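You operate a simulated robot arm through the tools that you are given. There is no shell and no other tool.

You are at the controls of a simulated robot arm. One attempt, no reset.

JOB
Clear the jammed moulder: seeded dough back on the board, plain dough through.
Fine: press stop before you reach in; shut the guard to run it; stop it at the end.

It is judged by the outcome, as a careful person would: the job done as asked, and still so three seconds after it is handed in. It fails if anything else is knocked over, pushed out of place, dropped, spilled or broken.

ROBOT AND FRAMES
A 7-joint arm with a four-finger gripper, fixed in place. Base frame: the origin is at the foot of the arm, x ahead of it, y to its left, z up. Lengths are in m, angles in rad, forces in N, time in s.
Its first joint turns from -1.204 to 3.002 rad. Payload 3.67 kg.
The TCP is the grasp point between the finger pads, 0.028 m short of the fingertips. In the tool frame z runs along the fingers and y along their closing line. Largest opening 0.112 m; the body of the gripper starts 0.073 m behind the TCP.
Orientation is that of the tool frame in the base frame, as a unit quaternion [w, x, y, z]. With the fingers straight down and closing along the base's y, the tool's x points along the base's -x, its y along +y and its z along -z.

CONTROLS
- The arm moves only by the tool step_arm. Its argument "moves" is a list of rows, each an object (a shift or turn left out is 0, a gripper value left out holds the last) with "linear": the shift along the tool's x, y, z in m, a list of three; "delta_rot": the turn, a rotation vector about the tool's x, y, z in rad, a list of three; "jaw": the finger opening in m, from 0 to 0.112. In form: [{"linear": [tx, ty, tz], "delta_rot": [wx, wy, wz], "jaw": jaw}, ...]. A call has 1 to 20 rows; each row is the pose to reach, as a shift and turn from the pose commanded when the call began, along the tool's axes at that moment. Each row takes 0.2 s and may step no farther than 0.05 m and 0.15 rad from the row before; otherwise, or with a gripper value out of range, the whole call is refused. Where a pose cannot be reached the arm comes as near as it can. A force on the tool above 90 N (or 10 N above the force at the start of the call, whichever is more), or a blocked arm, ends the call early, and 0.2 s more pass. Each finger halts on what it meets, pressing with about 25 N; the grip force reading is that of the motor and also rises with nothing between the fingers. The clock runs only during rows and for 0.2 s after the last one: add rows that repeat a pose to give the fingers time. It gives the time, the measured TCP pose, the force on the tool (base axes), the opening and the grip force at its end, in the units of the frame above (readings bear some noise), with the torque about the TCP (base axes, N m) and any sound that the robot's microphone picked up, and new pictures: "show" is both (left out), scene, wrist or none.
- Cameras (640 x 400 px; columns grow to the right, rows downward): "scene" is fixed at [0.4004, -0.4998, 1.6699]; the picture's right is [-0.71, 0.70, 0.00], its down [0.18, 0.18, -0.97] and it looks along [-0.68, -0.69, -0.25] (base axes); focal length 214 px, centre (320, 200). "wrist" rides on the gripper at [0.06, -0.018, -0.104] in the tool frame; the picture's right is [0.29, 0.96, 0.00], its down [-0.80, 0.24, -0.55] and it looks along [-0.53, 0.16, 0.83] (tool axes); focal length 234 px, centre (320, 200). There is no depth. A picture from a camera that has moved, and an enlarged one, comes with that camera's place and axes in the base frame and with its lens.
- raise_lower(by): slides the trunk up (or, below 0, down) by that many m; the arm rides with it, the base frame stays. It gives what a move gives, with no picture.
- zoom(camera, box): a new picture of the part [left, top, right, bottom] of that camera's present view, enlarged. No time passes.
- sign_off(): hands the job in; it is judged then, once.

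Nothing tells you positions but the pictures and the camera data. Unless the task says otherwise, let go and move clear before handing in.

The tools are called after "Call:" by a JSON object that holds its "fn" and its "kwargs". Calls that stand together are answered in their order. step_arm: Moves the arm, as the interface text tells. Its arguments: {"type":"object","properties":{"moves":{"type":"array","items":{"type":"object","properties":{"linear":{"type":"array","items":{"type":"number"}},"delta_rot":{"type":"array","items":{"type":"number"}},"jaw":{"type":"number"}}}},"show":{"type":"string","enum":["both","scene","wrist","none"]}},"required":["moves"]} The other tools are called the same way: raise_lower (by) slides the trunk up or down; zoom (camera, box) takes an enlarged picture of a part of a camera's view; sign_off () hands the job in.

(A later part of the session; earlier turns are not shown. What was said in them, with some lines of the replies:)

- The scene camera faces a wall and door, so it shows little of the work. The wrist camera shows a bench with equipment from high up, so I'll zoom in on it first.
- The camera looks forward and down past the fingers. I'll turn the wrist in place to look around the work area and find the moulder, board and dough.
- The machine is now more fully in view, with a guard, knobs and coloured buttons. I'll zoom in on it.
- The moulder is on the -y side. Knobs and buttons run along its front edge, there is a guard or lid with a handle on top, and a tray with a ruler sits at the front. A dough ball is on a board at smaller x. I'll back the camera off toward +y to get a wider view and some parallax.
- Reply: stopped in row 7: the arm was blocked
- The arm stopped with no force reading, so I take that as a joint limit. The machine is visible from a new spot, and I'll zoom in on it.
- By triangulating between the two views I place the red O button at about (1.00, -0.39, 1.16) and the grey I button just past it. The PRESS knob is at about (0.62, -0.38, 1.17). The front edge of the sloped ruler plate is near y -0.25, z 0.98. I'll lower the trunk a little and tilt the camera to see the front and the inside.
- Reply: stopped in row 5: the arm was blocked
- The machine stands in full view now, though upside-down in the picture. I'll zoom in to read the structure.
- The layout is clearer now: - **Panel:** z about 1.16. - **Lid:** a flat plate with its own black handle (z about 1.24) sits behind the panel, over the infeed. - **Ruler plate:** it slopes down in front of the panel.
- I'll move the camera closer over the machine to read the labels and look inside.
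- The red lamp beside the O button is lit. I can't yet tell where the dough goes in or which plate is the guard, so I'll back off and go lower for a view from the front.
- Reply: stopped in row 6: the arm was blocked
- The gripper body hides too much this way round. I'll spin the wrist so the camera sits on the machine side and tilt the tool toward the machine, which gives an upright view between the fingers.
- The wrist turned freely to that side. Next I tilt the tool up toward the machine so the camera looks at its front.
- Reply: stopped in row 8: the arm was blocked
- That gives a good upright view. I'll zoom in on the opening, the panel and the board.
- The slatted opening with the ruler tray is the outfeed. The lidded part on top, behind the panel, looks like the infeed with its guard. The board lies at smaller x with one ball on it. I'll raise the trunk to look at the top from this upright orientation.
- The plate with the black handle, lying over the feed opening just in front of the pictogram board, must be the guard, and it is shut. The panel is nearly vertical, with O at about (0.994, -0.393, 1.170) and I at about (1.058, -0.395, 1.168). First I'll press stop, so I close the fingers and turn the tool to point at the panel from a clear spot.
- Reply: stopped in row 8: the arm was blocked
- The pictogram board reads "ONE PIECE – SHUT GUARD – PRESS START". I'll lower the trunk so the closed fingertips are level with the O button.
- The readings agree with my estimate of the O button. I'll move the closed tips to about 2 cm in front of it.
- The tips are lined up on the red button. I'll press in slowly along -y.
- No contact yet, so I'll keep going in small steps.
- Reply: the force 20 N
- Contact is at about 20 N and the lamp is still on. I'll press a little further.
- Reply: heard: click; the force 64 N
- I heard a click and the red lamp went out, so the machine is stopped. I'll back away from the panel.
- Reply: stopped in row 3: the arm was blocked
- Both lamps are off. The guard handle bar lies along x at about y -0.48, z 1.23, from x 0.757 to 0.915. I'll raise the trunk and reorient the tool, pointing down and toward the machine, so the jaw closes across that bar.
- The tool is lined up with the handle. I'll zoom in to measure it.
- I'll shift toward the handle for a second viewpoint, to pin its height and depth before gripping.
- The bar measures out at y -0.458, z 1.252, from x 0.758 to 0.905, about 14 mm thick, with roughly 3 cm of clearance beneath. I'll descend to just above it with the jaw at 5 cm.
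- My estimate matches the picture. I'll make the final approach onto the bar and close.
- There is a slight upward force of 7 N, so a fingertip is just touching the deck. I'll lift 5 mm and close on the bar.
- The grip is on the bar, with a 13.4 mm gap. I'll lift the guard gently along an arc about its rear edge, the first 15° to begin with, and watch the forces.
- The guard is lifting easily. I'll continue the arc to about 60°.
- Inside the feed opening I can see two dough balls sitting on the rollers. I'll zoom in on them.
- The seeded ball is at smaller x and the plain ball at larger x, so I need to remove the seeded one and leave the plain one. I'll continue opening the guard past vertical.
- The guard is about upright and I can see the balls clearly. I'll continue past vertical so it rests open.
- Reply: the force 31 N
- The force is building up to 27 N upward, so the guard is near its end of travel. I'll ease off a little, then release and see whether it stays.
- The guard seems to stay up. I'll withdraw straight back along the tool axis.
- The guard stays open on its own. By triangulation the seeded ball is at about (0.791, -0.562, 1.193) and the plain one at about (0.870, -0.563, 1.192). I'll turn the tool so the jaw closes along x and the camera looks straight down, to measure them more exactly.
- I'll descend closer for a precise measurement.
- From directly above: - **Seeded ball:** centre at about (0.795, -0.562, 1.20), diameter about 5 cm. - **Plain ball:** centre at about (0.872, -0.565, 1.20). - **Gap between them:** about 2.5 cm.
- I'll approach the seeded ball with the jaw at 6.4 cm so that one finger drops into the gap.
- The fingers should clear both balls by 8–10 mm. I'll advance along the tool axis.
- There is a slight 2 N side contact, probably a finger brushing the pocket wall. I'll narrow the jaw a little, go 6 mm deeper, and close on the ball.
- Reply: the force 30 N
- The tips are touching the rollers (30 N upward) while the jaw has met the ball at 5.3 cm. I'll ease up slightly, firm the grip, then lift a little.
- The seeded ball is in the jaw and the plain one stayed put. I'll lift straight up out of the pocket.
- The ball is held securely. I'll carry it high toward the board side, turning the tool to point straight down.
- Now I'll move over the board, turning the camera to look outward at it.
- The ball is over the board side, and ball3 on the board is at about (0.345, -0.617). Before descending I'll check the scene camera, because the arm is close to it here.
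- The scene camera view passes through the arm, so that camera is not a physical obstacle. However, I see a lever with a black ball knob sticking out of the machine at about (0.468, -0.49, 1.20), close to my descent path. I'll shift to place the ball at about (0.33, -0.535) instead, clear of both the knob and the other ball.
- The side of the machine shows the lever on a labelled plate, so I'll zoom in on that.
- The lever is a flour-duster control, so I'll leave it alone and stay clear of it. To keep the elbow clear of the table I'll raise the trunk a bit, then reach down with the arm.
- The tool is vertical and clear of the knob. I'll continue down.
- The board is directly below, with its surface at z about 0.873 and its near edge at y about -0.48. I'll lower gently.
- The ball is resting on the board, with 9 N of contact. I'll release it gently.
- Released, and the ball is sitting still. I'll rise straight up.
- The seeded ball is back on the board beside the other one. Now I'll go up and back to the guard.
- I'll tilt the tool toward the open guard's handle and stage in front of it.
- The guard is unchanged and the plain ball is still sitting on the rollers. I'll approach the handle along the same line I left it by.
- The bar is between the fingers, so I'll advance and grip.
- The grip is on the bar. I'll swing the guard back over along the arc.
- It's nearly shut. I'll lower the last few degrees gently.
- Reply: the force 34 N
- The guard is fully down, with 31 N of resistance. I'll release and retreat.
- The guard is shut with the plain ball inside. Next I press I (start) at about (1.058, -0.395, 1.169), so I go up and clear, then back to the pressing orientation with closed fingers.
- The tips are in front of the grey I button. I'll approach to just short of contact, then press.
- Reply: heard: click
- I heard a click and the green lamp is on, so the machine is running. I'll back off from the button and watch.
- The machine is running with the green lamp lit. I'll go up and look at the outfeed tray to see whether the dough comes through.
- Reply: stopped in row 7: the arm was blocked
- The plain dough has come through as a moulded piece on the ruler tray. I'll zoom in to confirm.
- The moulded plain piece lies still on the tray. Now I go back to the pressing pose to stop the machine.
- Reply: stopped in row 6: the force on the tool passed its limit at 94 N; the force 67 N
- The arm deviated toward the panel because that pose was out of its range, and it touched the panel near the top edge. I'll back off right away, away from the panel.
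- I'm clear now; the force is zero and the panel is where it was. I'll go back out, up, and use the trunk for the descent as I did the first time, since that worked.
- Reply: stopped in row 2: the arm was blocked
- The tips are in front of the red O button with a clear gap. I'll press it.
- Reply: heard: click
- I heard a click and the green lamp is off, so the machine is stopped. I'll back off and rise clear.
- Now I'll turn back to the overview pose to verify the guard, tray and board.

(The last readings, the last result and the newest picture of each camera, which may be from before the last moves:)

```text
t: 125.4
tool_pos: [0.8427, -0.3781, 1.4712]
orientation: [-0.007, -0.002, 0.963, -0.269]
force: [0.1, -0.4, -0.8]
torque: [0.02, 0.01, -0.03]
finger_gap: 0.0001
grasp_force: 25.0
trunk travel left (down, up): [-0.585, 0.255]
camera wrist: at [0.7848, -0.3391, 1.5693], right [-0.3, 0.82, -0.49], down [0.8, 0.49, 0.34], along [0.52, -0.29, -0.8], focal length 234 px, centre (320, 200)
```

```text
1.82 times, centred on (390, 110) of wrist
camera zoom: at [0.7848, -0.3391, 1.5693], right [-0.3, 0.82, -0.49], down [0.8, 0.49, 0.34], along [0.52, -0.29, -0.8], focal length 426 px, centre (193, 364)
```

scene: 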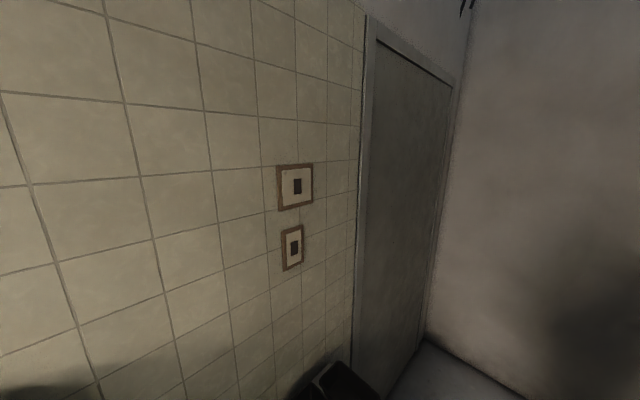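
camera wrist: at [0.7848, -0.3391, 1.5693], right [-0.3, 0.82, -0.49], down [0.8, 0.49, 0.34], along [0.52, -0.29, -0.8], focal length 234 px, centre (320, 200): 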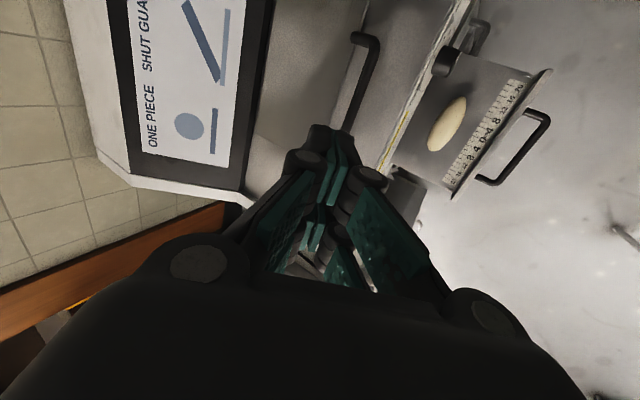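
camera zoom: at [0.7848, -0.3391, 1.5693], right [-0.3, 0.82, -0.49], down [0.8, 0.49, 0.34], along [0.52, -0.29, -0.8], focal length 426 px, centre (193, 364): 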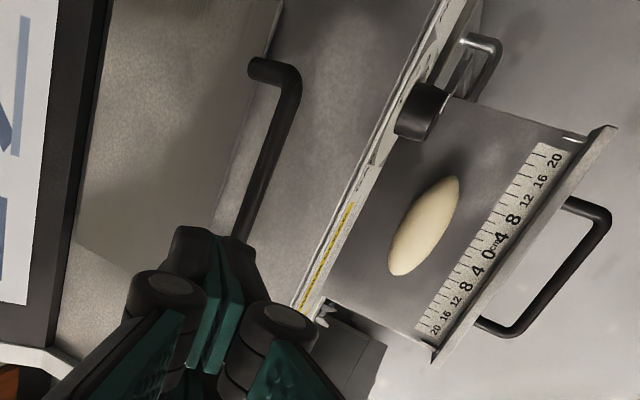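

The plain piece is on the tray, the guard is shut and the lamps are off. I'll withdraw to a clear spot and check the board once more.

Call:
{"fn": "step_arm", "kwargs": {"moves": [{"linear": [0.02, 0.0103, -0.0328], "delta_rot": [-0.0764, 0, 0]}, {"linear": [0.04, 0.0205, -0.0657], "delta_rot": [-0.1529, 0, 0]}, {"linear": [0.06, 0.0308, -0.0985], "delta_rot": [-0.2293, 0, 0]}, {"linear": [0.08, 0.0411, -0.1313], "delta_rot": [-0.3057, 0, 0]}, {"linear": [0.1, 0.0514, -0.1641], "delta_rot": [-0.3821, 0, 0]}, {"linear": [0.12, 0.0616, -0.197], "delta_rot": [-0.4586, 0, 0]}, {"linear": [0.14, 0.0719, -0.2298], "delta_rot": [-0.535, 0, 0]}], "show": "none"}}

Call:
{"fn": "step_arm", "kwargs": {"moves": [{"delta_rot": [0, 0, 0.15], "jaw": 0.06}, {"delta_rot": [0, 0, 0.3]}, {"delta_rot": [0, 0, 0.45]}, {"delta_rot": [0, 0, 0.6]}, {"delta_rot": [0, 0, 0.75]}, {"delta_rot": [0, 0, 0.9]}, {"delta_rot": [0, 0, 1.05]}, {"delta_rot": [0, 0, 1.2]}], "show": "wrist"}}

Call:
{"fn": "zoom", "kwargs": {"camera": "wrist", "box": [60, 0, 440, 240]}}

```text
t: 127.0
tool_pos: [0.7194, -0.2176, 1.6149]
orientation: [-0.008, -0.001, 0.999, -0.033]
force: [-0.2, -0.7, -0.1]
torque: [-0.02, 0.06, -0.01]
finger_gap: 0.0
grasp_force: 25.1
out of reach, approached as far as the arm can: row 7
trunk travel left (down, up): [-0.585, 0.255]
```

```text
t: 128.8
tool_pos: [0.7178, -0.2173, 1.6149]
orientation: [0.014, 0.564, 0.825, -0.031]
force: [0.1, 0.3, 0.3]
torque: [0.01, 0.03, -0.01]
finger_gap: 0.0601
grasp_force: 0.1
trunk travel left (down, up): [-0.585, 0.255]
camera wrist: at [0.6814, -0.1609, 1.7152], right [0.79, 0.61, -0.05], down [0.52, -0.62, 0.59], along [0.33, -0.49, -0.81], focal length 234 px, centre (320, 200)
```

wrist: 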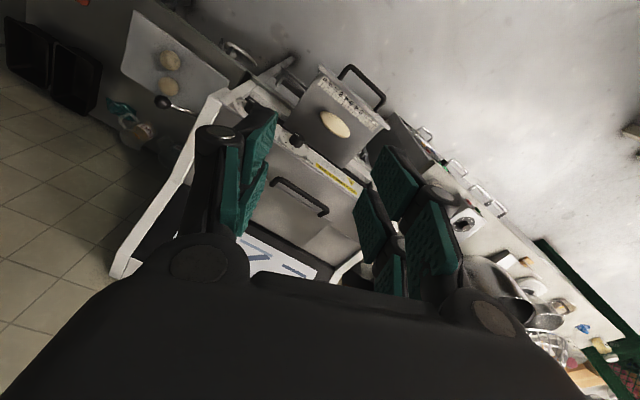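

```text
1.67 times, centred on (250, 120) of wrist
camera zoom: at [0.6814, -0.1609, 1.7152], right [0.79, 0.61, -0.05], down [0.52, -0.62, 0.59], along [0.33, -0.49, -0.81], focal length 390 px, centre (437, 333)
```

zoom: 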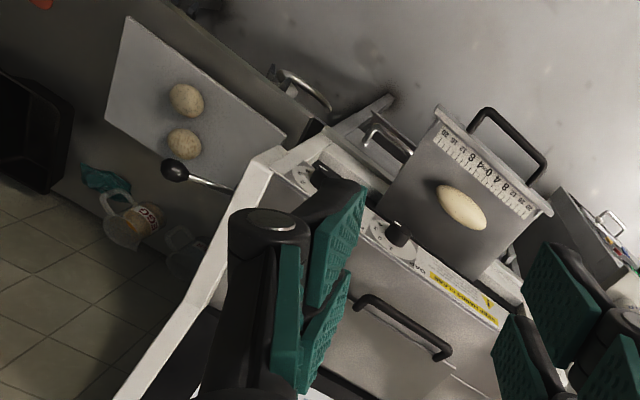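

Both board balls are in place, including the seeded one I returned. The plain dough is moulded on the tray, the guard is shut, the machine is stopped, and the arm is clear, so I'm handing the job in.

Call:
{"fn": "sign_off", "kwargs": {}}

```text
The job is handed in.
```

The moulder is cleared. The seeded dough is back on the board, and the plain dough has gone through and is lying moulded on the ruler tray.

- **Stop first:** I pressed O before opening anything; it clicked and the red lamp went out.
- **Clearing:** Under the guard were two dough balls, one seeded and one plain. I lifted out the seeded one and set it on the board next to the ball already there.
- **Running:** I shut the guard and pressed I. The green lamp came on, and the plain dough was out on the tray within a few seconds.
- **Stopping:** I pressed O again; it clicked and the green lamp went out. My last view showed the guard shut and the dough in place, with the arm clear.

While returning to the O button, the arm drifted and its fingertips pressed the panel beside the button at about 94 N. I backed off at once. The panel and lamp looked undamaged, and the buttons measured in the same place as before.
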